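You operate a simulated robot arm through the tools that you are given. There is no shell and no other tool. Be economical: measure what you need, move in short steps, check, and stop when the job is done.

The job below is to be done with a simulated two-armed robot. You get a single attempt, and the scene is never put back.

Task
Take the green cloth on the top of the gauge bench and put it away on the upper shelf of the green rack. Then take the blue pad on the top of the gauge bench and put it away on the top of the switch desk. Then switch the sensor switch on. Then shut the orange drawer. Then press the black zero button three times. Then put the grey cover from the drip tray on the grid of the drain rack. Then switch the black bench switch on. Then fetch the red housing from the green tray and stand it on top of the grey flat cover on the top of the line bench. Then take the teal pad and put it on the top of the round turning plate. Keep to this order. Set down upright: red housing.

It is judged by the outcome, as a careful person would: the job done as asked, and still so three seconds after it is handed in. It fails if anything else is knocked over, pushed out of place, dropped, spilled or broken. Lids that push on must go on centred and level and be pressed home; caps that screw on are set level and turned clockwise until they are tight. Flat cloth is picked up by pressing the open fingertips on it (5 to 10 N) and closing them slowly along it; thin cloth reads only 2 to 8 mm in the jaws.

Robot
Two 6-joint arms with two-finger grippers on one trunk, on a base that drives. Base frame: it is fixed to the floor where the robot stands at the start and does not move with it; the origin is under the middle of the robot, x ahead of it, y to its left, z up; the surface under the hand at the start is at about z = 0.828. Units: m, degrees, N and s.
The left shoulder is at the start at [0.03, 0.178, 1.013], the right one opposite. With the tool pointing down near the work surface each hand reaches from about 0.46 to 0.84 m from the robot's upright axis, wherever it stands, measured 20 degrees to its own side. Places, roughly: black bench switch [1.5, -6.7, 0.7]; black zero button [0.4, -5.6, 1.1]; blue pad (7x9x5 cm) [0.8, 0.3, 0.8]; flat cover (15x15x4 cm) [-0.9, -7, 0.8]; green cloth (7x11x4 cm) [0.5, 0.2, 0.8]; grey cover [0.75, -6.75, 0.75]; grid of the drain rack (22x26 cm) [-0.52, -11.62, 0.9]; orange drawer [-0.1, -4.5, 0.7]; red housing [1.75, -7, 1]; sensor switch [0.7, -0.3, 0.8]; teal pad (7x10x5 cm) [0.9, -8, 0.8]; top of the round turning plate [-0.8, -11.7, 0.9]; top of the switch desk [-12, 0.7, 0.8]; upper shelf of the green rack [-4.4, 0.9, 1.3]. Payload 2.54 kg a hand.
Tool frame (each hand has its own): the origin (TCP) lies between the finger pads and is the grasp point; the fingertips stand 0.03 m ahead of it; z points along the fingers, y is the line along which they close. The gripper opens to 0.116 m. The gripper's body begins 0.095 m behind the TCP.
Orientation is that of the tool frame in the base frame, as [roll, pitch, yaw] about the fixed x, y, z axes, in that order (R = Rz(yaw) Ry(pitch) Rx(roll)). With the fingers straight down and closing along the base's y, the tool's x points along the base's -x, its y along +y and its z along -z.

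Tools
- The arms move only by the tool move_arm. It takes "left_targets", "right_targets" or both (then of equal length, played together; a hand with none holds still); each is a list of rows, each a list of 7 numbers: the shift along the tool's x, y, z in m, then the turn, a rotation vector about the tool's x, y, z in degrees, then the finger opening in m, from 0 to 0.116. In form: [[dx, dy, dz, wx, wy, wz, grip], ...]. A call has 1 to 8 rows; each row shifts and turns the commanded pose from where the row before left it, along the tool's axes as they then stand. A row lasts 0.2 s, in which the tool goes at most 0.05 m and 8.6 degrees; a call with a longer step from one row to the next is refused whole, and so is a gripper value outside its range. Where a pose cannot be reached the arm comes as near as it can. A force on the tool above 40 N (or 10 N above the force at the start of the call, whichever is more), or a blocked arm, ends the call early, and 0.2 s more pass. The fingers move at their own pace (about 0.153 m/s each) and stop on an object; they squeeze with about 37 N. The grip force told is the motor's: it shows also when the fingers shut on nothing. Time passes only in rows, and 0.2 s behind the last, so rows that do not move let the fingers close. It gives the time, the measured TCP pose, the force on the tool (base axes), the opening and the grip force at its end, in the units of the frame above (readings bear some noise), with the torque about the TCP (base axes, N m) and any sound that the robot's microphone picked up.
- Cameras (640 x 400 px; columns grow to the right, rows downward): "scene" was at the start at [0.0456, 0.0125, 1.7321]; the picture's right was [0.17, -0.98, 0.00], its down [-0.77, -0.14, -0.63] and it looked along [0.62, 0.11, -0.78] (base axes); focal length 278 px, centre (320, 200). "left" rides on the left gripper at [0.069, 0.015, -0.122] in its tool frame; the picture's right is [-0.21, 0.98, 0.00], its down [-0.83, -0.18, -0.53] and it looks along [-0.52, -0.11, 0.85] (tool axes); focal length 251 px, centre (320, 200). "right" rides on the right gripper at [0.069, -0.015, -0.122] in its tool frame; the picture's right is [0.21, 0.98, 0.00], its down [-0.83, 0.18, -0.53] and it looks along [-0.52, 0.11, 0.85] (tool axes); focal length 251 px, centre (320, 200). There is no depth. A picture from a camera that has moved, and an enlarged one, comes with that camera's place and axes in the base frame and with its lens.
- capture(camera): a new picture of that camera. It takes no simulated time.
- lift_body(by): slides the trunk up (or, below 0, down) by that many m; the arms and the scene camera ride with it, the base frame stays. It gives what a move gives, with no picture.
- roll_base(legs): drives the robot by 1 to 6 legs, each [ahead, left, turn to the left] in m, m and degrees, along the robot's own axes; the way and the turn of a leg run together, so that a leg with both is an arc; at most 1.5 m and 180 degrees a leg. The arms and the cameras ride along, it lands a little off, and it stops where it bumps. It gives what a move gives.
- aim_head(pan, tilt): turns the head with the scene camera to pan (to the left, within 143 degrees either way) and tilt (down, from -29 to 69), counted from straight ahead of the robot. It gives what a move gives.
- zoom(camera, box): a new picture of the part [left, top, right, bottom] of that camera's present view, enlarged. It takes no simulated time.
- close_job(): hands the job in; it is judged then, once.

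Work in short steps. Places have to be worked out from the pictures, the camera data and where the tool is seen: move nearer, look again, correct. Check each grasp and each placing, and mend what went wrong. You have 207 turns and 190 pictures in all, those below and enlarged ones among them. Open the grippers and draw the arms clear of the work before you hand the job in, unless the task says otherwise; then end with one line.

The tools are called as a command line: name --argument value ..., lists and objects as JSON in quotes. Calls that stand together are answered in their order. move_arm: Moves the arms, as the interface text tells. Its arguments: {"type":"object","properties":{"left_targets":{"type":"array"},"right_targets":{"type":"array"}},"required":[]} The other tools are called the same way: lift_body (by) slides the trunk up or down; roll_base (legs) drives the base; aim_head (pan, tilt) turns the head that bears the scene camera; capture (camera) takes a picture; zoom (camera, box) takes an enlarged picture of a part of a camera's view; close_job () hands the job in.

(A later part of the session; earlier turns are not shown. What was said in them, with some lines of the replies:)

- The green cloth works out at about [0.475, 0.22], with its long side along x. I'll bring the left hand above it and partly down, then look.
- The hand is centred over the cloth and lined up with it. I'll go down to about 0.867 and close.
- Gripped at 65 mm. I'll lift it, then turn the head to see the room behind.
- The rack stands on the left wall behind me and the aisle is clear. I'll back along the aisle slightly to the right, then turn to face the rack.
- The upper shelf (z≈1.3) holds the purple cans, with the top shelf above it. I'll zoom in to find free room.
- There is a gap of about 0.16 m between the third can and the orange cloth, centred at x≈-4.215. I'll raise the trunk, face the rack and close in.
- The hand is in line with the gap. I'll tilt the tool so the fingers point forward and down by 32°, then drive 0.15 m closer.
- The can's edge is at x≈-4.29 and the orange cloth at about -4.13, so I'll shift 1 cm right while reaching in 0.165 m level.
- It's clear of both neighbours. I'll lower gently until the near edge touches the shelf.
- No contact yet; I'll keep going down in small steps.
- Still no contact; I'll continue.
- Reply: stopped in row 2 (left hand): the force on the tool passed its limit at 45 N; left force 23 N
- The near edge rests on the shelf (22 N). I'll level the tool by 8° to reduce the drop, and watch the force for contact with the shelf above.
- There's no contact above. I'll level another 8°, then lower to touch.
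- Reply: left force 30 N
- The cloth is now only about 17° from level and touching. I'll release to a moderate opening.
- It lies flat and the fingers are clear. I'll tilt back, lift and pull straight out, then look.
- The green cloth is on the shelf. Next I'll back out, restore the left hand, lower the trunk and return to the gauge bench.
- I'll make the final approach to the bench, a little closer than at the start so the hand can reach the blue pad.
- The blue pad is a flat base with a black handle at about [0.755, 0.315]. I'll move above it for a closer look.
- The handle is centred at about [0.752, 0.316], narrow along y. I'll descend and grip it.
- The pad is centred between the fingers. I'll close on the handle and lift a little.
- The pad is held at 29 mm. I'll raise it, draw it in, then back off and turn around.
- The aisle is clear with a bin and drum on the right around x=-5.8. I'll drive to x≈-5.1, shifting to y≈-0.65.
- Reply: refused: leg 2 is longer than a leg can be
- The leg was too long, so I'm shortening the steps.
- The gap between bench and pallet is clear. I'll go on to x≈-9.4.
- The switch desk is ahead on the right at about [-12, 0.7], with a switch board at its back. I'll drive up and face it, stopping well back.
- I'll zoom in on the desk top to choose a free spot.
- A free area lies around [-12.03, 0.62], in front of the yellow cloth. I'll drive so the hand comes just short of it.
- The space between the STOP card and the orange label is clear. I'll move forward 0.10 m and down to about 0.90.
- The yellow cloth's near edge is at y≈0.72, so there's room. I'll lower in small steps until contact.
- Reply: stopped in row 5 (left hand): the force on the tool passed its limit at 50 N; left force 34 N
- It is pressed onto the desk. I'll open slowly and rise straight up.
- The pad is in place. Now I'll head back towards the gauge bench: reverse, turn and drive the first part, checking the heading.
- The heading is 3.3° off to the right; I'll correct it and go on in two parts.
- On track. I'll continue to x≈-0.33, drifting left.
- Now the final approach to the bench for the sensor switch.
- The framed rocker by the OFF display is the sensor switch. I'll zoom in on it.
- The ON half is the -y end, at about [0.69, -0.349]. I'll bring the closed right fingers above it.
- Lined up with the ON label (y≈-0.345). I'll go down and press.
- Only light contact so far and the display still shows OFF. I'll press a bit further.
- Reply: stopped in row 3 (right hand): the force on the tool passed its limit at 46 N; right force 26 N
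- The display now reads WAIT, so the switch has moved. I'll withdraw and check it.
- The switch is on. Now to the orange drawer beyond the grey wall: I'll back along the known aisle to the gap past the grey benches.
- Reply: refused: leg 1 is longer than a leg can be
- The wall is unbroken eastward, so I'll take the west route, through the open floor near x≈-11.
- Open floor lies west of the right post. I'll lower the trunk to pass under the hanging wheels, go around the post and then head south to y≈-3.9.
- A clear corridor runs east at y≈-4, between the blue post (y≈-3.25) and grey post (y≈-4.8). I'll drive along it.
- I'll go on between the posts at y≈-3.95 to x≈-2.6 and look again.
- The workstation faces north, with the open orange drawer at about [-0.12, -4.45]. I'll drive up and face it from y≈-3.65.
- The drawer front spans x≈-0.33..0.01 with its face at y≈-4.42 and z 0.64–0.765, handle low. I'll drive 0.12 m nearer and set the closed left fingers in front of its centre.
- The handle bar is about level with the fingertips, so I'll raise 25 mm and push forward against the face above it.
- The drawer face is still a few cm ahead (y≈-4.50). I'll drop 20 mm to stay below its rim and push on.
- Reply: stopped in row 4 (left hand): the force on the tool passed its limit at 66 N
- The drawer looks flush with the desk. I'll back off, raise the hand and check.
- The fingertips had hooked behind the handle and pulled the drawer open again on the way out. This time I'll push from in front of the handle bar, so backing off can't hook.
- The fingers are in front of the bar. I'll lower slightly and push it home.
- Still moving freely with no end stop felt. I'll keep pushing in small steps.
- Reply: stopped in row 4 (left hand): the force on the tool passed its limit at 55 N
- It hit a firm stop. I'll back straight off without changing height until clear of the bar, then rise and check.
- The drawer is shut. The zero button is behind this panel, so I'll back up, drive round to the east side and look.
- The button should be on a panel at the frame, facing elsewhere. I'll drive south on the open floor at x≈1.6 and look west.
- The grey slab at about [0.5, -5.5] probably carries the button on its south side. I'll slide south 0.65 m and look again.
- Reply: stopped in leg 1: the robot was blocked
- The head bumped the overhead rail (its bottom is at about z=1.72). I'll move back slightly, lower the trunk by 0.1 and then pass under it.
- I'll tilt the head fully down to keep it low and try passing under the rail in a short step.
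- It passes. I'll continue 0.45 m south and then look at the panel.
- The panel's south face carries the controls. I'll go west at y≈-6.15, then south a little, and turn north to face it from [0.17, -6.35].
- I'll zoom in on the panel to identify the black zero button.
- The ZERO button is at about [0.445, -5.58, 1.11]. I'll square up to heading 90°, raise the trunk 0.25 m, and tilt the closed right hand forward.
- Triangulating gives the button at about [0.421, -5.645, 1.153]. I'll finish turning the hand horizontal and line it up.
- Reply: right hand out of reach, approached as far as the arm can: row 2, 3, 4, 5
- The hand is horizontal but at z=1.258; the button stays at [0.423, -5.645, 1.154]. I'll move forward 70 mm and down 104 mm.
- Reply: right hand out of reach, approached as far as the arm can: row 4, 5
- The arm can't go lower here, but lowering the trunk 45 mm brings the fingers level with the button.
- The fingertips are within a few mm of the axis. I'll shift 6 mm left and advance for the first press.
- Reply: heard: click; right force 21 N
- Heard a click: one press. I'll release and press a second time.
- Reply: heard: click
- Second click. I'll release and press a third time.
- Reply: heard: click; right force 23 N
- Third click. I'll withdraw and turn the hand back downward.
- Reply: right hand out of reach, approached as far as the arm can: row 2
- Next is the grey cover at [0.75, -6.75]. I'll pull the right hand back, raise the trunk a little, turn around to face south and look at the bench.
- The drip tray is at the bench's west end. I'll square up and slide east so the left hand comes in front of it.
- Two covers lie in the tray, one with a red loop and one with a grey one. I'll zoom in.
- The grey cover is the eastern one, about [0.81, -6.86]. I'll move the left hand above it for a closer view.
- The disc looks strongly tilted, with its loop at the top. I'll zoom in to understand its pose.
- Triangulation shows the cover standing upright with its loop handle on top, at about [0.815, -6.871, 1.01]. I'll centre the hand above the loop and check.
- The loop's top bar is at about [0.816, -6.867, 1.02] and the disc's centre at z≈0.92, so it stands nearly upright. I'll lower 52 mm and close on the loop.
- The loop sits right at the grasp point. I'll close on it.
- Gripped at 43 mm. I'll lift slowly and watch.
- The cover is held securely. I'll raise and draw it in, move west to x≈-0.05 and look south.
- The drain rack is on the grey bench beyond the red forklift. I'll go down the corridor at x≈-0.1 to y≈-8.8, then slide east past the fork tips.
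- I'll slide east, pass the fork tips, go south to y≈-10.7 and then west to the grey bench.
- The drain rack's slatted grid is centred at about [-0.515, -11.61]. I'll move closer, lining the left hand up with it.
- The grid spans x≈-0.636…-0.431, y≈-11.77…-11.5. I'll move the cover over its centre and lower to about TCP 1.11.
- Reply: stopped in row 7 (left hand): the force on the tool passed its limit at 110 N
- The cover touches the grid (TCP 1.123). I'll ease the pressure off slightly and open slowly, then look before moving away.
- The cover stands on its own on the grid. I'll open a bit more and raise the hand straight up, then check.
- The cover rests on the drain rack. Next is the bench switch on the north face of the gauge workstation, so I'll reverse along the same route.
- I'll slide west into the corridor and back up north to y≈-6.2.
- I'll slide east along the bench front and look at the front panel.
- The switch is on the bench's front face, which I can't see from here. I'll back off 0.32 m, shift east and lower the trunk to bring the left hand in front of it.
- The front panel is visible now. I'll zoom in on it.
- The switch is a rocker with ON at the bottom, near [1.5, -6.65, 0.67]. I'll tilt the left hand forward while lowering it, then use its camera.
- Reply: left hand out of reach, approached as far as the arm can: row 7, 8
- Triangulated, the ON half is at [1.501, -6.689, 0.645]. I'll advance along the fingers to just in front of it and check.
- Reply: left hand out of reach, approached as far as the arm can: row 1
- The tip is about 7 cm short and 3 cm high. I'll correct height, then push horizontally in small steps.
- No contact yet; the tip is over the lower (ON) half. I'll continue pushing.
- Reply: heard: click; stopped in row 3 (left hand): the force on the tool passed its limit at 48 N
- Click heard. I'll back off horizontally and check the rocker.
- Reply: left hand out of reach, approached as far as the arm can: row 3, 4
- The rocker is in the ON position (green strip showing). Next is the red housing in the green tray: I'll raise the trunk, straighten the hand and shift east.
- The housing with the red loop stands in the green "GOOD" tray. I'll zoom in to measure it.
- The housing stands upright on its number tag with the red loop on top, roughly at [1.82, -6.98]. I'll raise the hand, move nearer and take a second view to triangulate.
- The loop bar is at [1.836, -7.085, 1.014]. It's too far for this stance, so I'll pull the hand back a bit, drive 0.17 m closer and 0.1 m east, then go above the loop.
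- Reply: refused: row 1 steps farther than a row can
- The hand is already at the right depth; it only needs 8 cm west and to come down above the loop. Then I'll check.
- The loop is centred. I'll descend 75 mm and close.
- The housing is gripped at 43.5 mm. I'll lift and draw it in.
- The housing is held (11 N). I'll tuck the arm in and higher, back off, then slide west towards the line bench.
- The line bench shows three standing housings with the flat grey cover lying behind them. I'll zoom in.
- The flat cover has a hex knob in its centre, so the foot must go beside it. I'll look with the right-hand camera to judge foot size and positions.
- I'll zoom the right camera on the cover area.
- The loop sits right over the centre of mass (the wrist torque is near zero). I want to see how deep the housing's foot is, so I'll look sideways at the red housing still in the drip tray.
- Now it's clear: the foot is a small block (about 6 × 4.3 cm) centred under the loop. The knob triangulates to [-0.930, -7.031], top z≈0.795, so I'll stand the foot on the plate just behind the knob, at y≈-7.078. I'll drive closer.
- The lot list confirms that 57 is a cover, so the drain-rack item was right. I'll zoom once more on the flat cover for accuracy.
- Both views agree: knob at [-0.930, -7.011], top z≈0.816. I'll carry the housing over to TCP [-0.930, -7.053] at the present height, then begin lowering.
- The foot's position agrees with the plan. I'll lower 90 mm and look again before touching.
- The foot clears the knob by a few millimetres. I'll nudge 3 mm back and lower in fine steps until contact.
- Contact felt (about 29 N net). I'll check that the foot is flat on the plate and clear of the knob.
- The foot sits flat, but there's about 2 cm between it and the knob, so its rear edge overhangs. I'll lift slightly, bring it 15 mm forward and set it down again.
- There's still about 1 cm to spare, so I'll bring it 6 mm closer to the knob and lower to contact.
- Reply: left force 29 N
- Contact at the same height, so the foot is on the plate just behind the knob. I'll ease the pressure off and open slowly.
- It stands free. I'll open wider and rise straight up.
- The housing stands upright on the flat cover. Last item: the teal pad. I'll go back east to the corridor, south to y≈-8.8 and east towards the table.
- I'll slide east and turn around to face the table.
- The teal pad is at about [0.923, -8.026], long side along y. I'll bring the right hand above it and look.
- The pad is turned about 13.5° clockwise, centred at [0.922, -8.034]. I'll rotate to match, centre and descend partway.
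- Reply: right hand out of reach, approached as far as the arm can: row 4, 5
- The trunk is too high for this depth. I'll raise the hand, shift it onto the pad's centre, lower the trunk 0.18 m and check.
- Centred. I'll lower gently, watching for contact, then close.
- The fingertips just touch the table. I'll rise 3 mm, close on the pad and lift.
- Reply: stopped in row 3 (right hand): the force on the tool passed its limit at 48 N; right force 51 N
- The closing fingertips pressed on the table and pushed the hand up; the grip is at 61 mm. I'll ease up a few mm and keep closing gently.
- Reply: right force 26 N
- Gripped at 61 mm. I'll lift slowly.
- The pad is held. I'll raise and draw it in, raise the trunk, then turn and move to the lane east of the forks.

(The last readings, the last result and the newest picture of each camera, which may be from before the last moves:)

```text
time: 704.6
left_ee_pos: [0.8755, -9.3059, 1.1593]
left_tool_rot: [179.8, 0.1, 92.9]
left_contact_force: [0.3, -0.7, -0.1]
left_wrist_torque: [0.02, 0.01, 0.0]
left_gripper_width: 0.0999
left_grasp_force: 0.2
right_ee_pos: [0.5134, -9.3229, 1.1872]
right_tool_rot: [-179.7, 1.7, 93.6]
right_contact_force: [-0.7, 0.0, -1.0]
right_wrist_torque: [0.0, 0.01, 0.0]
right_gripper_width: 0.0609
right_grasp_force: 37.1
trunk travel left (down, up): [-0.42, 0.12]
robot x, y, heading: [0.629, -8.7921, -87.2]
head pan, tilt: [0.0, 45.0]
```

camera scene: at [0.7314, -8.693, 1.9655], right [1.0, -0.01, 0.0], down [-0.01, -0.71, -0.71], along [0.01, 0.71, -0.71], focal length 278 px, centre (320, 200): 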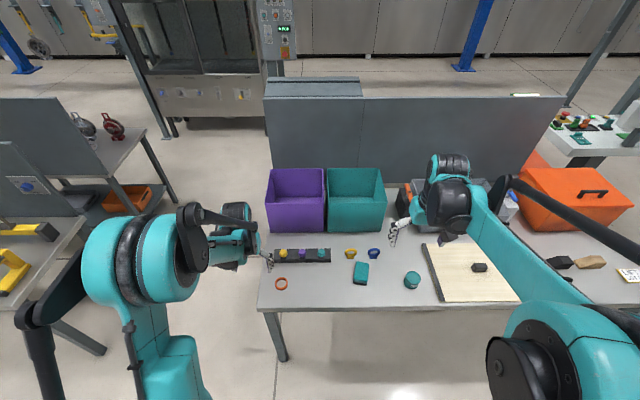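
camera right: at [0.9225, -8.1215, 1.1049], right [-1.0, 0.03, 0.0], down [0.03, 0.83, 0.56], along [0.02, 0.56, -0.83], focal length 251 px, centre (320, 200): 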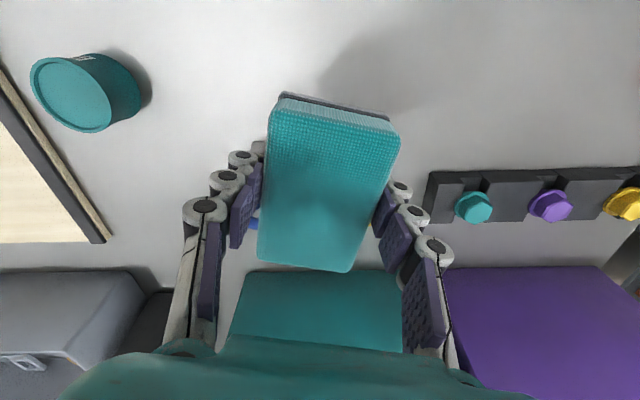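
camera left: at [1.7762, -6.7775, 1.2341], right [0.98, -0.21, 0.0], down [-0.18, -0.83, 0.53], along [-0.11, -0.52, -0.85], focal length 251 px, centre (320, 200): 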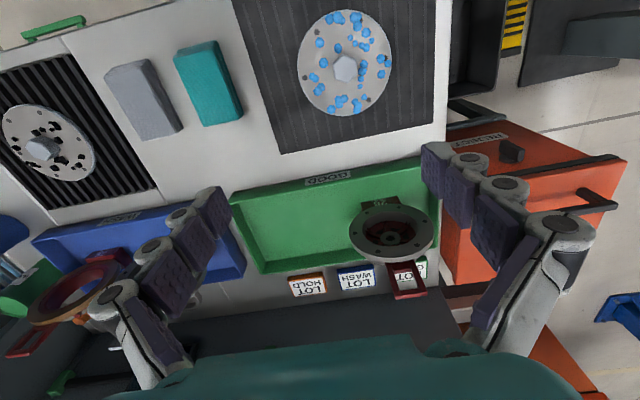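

I'll correct the heading, go east to x≈1.03, then south and west to the grey bench.

roll_base --legs '[[0, 0.4, -2.8], [1.0, 0, 0], [0.9, 0, 0], [0, -0.9, 0], [0, -0.7, 0]]'

aim_head --pan 0 --tilt 45

capture --camera "scene"

```text
time: 724.1
left_ee_pos: [-0.3489, -11.2314, 1.1612]
left_tool_rot: [179.8, 0.2, 90.4]
left_contact_force: [-0.4, -0.3, -0.6]
left_wrist_torque: [-0.01, 0.01, -0.02]
left_gripper_width: 0.0999
left_grasp_force: 0.0
right_ee_pos: [-0.7106, -11.2318, 1.1878]
right_tool_rot: [-179.7, 1.5, 90.9]
right_contact_force: [-1.1, 0.3, -1.1]
right_wrist_torque: [-0.01, -0.01, -0.03]
right_gripper_width: 0.061
right_grasp_force: 37.2
trunk travel left (down, up): [-0.42, 0.12]
robot x, y, heading: [-0.5692, -10.7097, -89.5]
head pan, tilt: [0.0, 45.0]
```

```text
time: 724.7
left_ee_pos: [-0.3484, -11.2306, 1.1587]
left_tool_rot: [179.7, 0.1, 90.4]
left_contact_force: [0.1, 0.6, 0.3]
left_wrist_torque: [0.03, 0.0, 0.04]
left_gripper_width: 0.1001
left_grasp_force: 0.1
right_ee_pos: [-0.7111, -11.2324, 1.1873]
right_tool_rot: [-179.6, 1.7, 91.0]
right_contact_force: [-0.1, 0.8, -1.1]
right_wrist_torque: [-0.01, 0.0, 0.01]
right_gripper_width: 0.061
right_grasp_force: 36.9
trunk travel left (down, up): [-0.42, 0.12]
robot x, y, heading: [-0.5701, -10.7054, -89.6]
head pan, tilt: [0.0, 45.0]
```

```text
34 pictures are left
camera scene: at [-0.5691, -10.7588, 1.9355], right [-1.0, -0.01, 0.0], down [-0.01, 0.71, -0.71], along [0.01, -0.71, -0.71], focal length 278 px, centre (320, 200)
```

scene: 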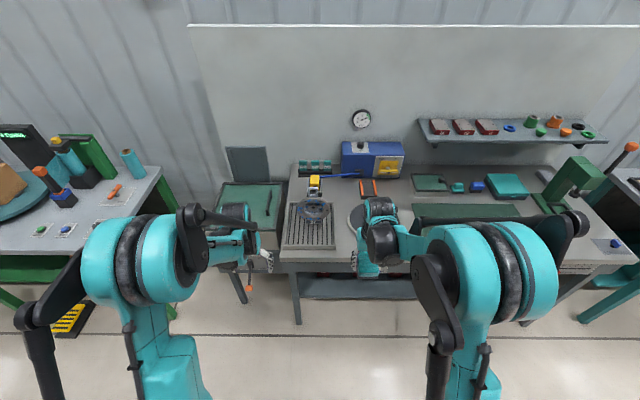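

The cover still stands on the grid. I'll raise the left hand out of the way, drive 0.24 m forward and shift the right hand towards the turning plate.

move_arm --left_targets '[[0.01, 0.03, -0.035, 0, 0, 0, 0.1], [0.01, 0.03, -0.035, 0, 0, 0, 0.1], [0, 0.03, -0.02, 0, 0, 0, 0.1]]' --right_targets '[[0, -0.03, 0, 0, 0, 0, 0.02], [0, -0.035, 0, 0, 0, 0, 0.02], [0, -0.035, 0, 0, 0, 0, 0.02]]'

roll_base --legs '[[0.24, 0, 0]]'

capture --camera "right"

```text
time: 725.5
left_ee_pos: [-0.2583, -11.2097, 1.2514]
left_tool_rot: [179.7, 0.0, 90.5]
left_contact_force: [-0.3, -0.1, -0.2]
left_wrist_torque: [0.0, 0.02, -0.02]
left_gripper_width: 0.0998
left_grasp_force: 0.1
right_ee_pos: [-0.8102, -11.2338, 1.1868]
right_tool_rot: [-179.8, 1.6, 91.0]
right_contact_force: [-0.2, 1.3, 0.3]
right_wrist_torque: [-0.02, -0.03, 0.02]
right_gripper_width: 0.0607
right_grasp_force: 37.1
trunk travel left (down, up): [-0.42, 0.12]
robot x, y, heading: [-0.5704, -10.7073, -89.5]
head pan, tilt: [0.0, 45.0]
```

```text
time: 727.2
left_ee_pos: [-0.255, -11.4467, 1.2519]
left_tool_rot: [179.8, 0.0, 90.6]
left_contact_force: [0.6, 0.4, -0.7]
left_wrist_torque: [0.01, -0.04, -0.01]
left_gripper_width: 0.1
left_grasp_force: 0.0
right_ee_pos: [-0.8054, -11.4721, 1.1874]
right_tool_rot: [-179.7, 1.7, 91.2]
right_contact_force: [0.2, 0.4, -0.9]
right_wrist_torque: [0.0, 0.02, -0.02]
right_gripper_width: 0.061
right_grasp_force: 37.1
trunk travel left (down, up): [-0.42, 0.12]
robot x, y, heading: [-0.5715, -10.9442, -89.5]
head pan, tilt: [0.0, 45.0]
```

```text
33 pictures are left
camera right: at [-0.8229, -11.4005, 1.3088], right [0.97, 0.23, -0.01], down [0.2, -0.81, 0.56], along [0.12, -0.54, -0.83], focal length 251 px, centre (320, 200)
```

right: 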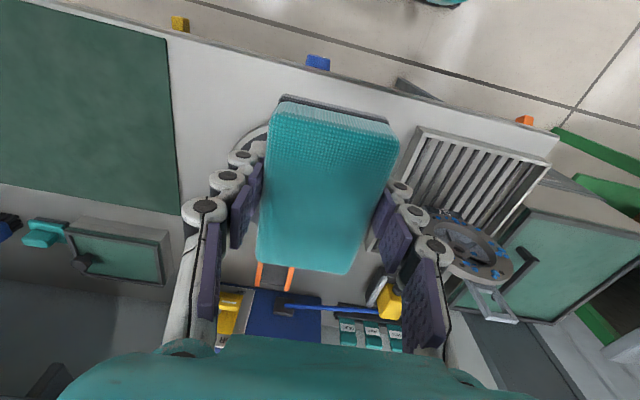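

I'll lower the trunk 0.1 m and bring the pad over the plate's centre (about [-0.813, -11.63]), then check from the head camera.

lift_body --by -0.1

move_arm --right_targets '[[-0.04, -0.002, 0, 0, 0, 0, 0.02], [-0.04, -0.002, 0, 0, 0, 0, 0.02], [-0.04, -0.002, 0, 0, 0, 0, 0.02], [-0.038, -0.001, 0, 0, 0, 0, 0.02]]'

capture --camera "scene"

```text
time: 728.6
left_ee_pos: [-0.2541, -11.4448, 1.1516]
left_tool_rot: [179.9, 0.1, 90.6]
left_contact_force: [-0.2, -0.3, -0.1]
left_wrist_torque: [-0.02, -0.01, -0.01]
left_gripper_width: 0.1001
left_grasp_force: 0.0
right_ee_pos: [-0.8061, -11.4704, 1.0886]
right_tool_rot: [-179.7, 1.5, 91.1]
right_contact_force: [-0.4, -0.1, -0.4]
right_wrist_torque: [0.01, 0.03, 0.0]
right_gripper_width: 0.0609
right_grasp_force: 37.2
trunk travel left (down, up): [-0.32, 0.22]
robot x, y, heading: [-0.5686, -10.9448, -89.2]
head pan, tilt: [0.0, 45.0]
```

```text
time: 729.6
left_ee_pos: [-0.2559, -11.4479, 1.151]
left_tool_rot: [179.8, 0.0, 90.4]
left_contact_force: [0.1, -0.6, 0.2]
left_wrist_torque: [0.05, -0.02, -0.01]
left_gripper_width: 0.0999
left_grasp_force: 0.0
right_ee_pos: [-0.812, -11.6301, 1.0936]
right_tool_rot: [-179.6, 1.4, 91.1]
right_contact_force: [0.1, -0.1, -0.8]
right_wrist_torque: [0.07, 0.04, -0.01]
right_gripper_width: 0.061
right_grasp_force: 37.4
trunk travel left (down, up): [-0.32, 0.22]
robot x, y, heading: [-0.565, -10.9407, -89.4]
head pan, tilt: [0.0, 45.0]
```

```text
32 pictures are left
camera scene: at [-0.5661, -10.9989, 1.8354], right [-1.0, -0.01, 0.0], down [-0.01, 0.71, -0.71], along [0.01, -0.71, -0.71], focal length 278 px, centre (320, 200)
```

scene: 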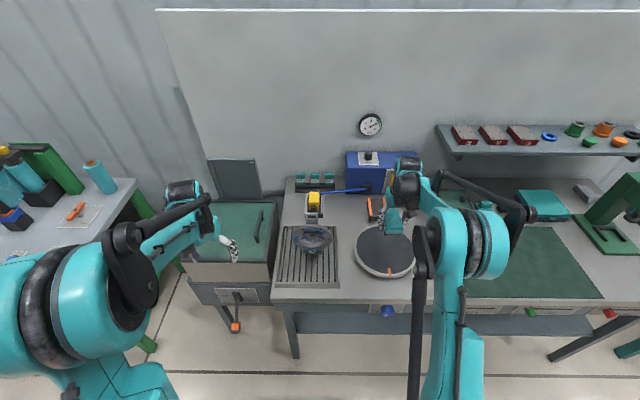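

The plate's centre is at about [-0.814, -11.635], right below the hand. I'll lower to near contact and finish in small steps.

move_arm --right_targets '[[0, 0, 0.045, 0, 0, 0, 0.02], [0.0, 0, 0.04, 0, 0, 0, 0.02], [0, 0, 0.012, 0, 0, 0, 0.02], [0, 0, 0.008, 0, 0, 0, 0.02], [0, 0, 0.005, 0, 0, 0, 0.02], [0, 0, 0.005, 0, 0, 0, 0.02], [0, 0, 0.005, 0, 0, 0, 0.02], [0, 0, 0.005, 0, 0, 0, 0.02]]'

zoom --camera "scene" --box '[330, 180, 450, 290]'

```text
time: 731.4
left_ee_pos: [-0.2554, -11.446, 1.151]
left_tool_rot: [179.8, 0.0, 90.7]
left_contact_force: [0.8, 0.2, -0.7]
left_wrist_torque: [0.01, 0.03, 0.05]
left_gripper_width: 0.1003
left_grasp_force: 0.0
right_ee_pos: [-0.8103, -11.6338, 0.9671]
right_tool_rot: [-179.7, 1.5, 91.1]
right_contact_force: [0.6, -0.7, -0.2]
right_wrist_torque: [0.02, 0.02, 0.0]
right_gripper_width: 0.0611
right_grasp_force: 36.7
trunk travel left (down, up): [-0.32, 0.22]
robot x, y, heading: [-0.5671, -10.9428, -89.1]
head pan, tilt: [0.0, 45.0]
```

```text
3.64 times, centred on (390, 235) of scene
camera zoom: at [-0.566, -10.9971, 1.8355], right [-1.0, -0.01, 0.0], down [-0.01, 0.71, -0.71], along [0.01, -0.71, -0.71], focal length 1010 px, centre (66, 73)
```

zoom: 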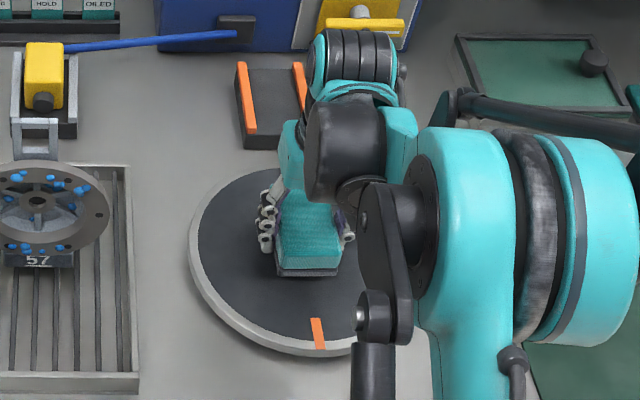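

Nearly down and centred on the plate. I'll keep lowering until contact.

move_arm --right_targets '[[0, 0, 0.005, 0, 0, 0, 0.02], [0, 0, 0.005, 0, 0, 0, 0.02], [0, 0, 0.004, 0, 0, 0, 0.02], [0, 0, 0.004, 0, 0, 0, 0.02], [0, 0, 0.004, 0, 0, 0, 0.02]]'

```text
time: 732.6
left_ee_pos: [-0.2541, -11.4465, 1.1504]
left_tool_rot: [179.8, -0.1, 90.5]
left_contact_force: [0.1, -0.8, 0.1]
left_wrist_torque: [0.0, -0.01, 0.03]
left_gripper_width: 0.1
left_grasp_force: 0.0
right_ee_pos: [-0.8107, -11.6336, 0.9459]
right_tool_rot: [-179.7, 1.6, 91.0]
right_contact_force: [-0.2, -0.4, -1.8]
right_wrist_torque: [0.03, -0.01, 0.01]
right_gripper_width: 0.0608
right_grasp_force: 37.2
trunk travel left (down, up): [-0.32, 0.22]
robot x, y, heading: [-0.567, -10.942, -89.4]
head pan, tilt: [0.0, 45.0]
```

move_arm --right_targets '[[0, 0, 0.004, 0, 0, 0, 0.02], [0, 0, 0.004, 0, 0, 0, 0.02], [0, 0, 0.004, 0, 0, 0, 0.02], [0, 0, 0.004, 0, 0, 0, 0.02], [0, 0, 0.003, 0, 0, 0, 0.02], [0, 0, 0.003, 0, 0, 0, 0.02]]'

zoom --camera "scene" --box '[330, 180, 450, 290]'

```text
time: 733.5
left_ee_pos: [-0.2544, -11.4449, 1.1527]
left_tool_rot: [179.9, 0.3, 90.6]
left_contact_force: [0.3, 0.1, -0.3]
left_wrist_torque: [-0.01, -0.02, -0.01]
left_gripper_width: 0.1
left_grasp_force: 0.1
right_ee_pos: [-0.8103, -11.6345, 0.9378]
right_tool_rot: [-179.8, 1.9, 91.0]
right_contact_force: [0.8, 3.3, 22.2]
right_wrist_torque: [0.41, -0.76, 0.0]
right_gripper_width: 0.061
right_grasp_force: 36.7
trunk travel left (down, up): [-0.32, 0.22]
robot x, y, heading: [-0.57, -10.9441, -89.1]
head pan, tilt: [0.0, 45.0]
stopped in row 4 (right hand): the force on the tool passed its limit at 49 N (the readings are from after the stop); the commanded pose is now the measured one
```

```text
3.64 times, centred on (390, 235) of scene
camera zoom: at [-0.5652, -10.9937, 1.8357], right [-1.0, -0.01, 0.0], down [-0.01, 0.71, -0.71], along [0.01, -0.71, -0.71], focal length 1010 px, centre (66, 73)
```

zoom: 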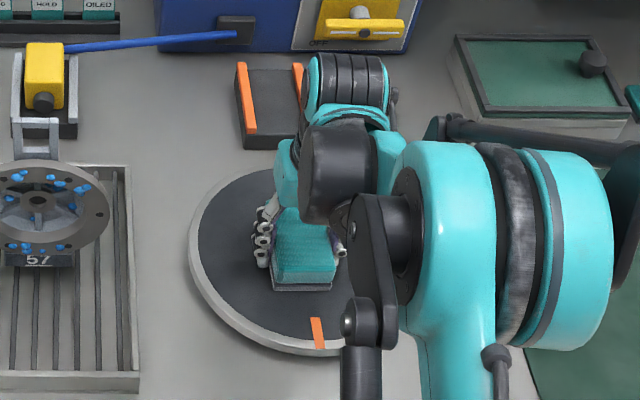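

The pad rests on the turning plate. I'll open the gripper and rise straight up, then look.

move_arm --right_targets '[[0, 0, -0.001, 0, 0, 0, 0.07], [0, 0, 0, 0, 0, 0, 0.085], [0, 0, 0, 0, 0, 0, 0.1], [0, 0, -0.03, 0, 0, 0, 0.1], [0, 0, -0.045, 0, 0, 0, 0.1], [0, 0, -0.045, 0, 0, 0, 0.1], [0.04, 0, -0.03, 0, 0, 0, 0.1], [0.045, 0, 0, 0, 0, 0, 0.1]]'

roll_base --legs '[[-0.3, 0, 0]]'

capture --camera "scene"

```text
time: 735.2
left_ee_pos: [-0.2558, -11.4459, 1.1519]
left_tool_rot: [179.9, 0.1, 90.6]
left_contact_force: [0.8, -0.2, 0.1]
left_wrist_torque: [-0.03, 0.01, -0.01]
left_gripper_width: 0.1
left_grasp_force: 0.0
right_ee_pos: [-0.8124, -11.5456, 1.0842]
right_tool_rot: [-179.7, 2.0, 91.1]
right_contact_force: [-0.1, 0.3, -0.5]
right_wrist_torque: [0.0, -0.02, 0.0]
right_gripper_width: 0.0998
right_grasp_force: 0.0
trunk travel left (down, up): [-0.32, 0.22]
robot x, y, heading: [-0.5656, -10.9417, -88.9]
head pan, tilt: [0.0, 45.0]
```

```text
time: 737.3
left_ee_pos: [-0.2602, -11.1514, 1.1514]
left_tool_rot: [179.9, 0.1, 90.4]
left_contact_force: [0.0, 0.8, 0.3]
left_wrist_torque: [-0.05, 0.01, 0.04]
left_gripper_width: 0.0998
left_grasp_force: 0.1
right_ee_pos: [-0.8174, -11.2513, 1.0838]
right_tool_rot: [-179.8, 1.8, 91.0]
right_contact_force: [-0.4, -0.2, -0.1]
right_wrist_torque: [-0.02, -0.02, 0.02]
right_gripper_width: 0.1002
right_grasp_force: 0.1
trunk travel left (down, up): [-0.32, 0.22]
robot x, y, heading: [-0.5672, -10.6481, -89.8]
head pan, tilt: [0.0, 45.0]
```

```text
29 pictures are left
camera scene: at [-0.5692, -10.7008, 1.8355], right [-1.0, -0.01, 0.0], down [-0.01, 0.71, -0.71], along [0.01, -0.71, -0.71], focal length 278 px, centre (320, 200)
```

scene: 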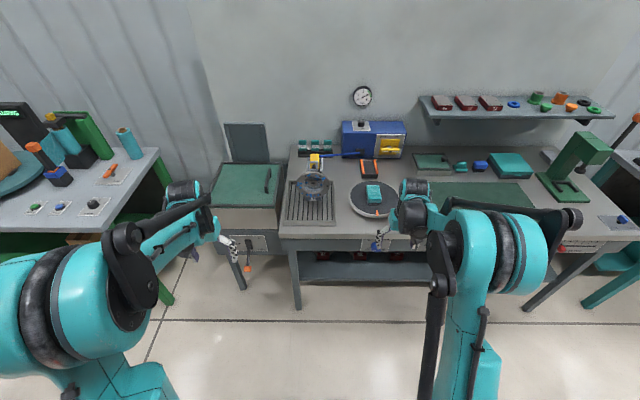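

The teal pad sits on the turning plate, the cover still stands on the drain rack, both grippers are open and the arms are clear of the work. All nine steps were done in the order given, so I'm handing the job in.

close_job

```text
The job is handed in.
```

All nine steps were carried out in the order asked, each was checked when it was done, and the job is handed in; the red housing stands upright on the flat cover, just behind the cover's knob.
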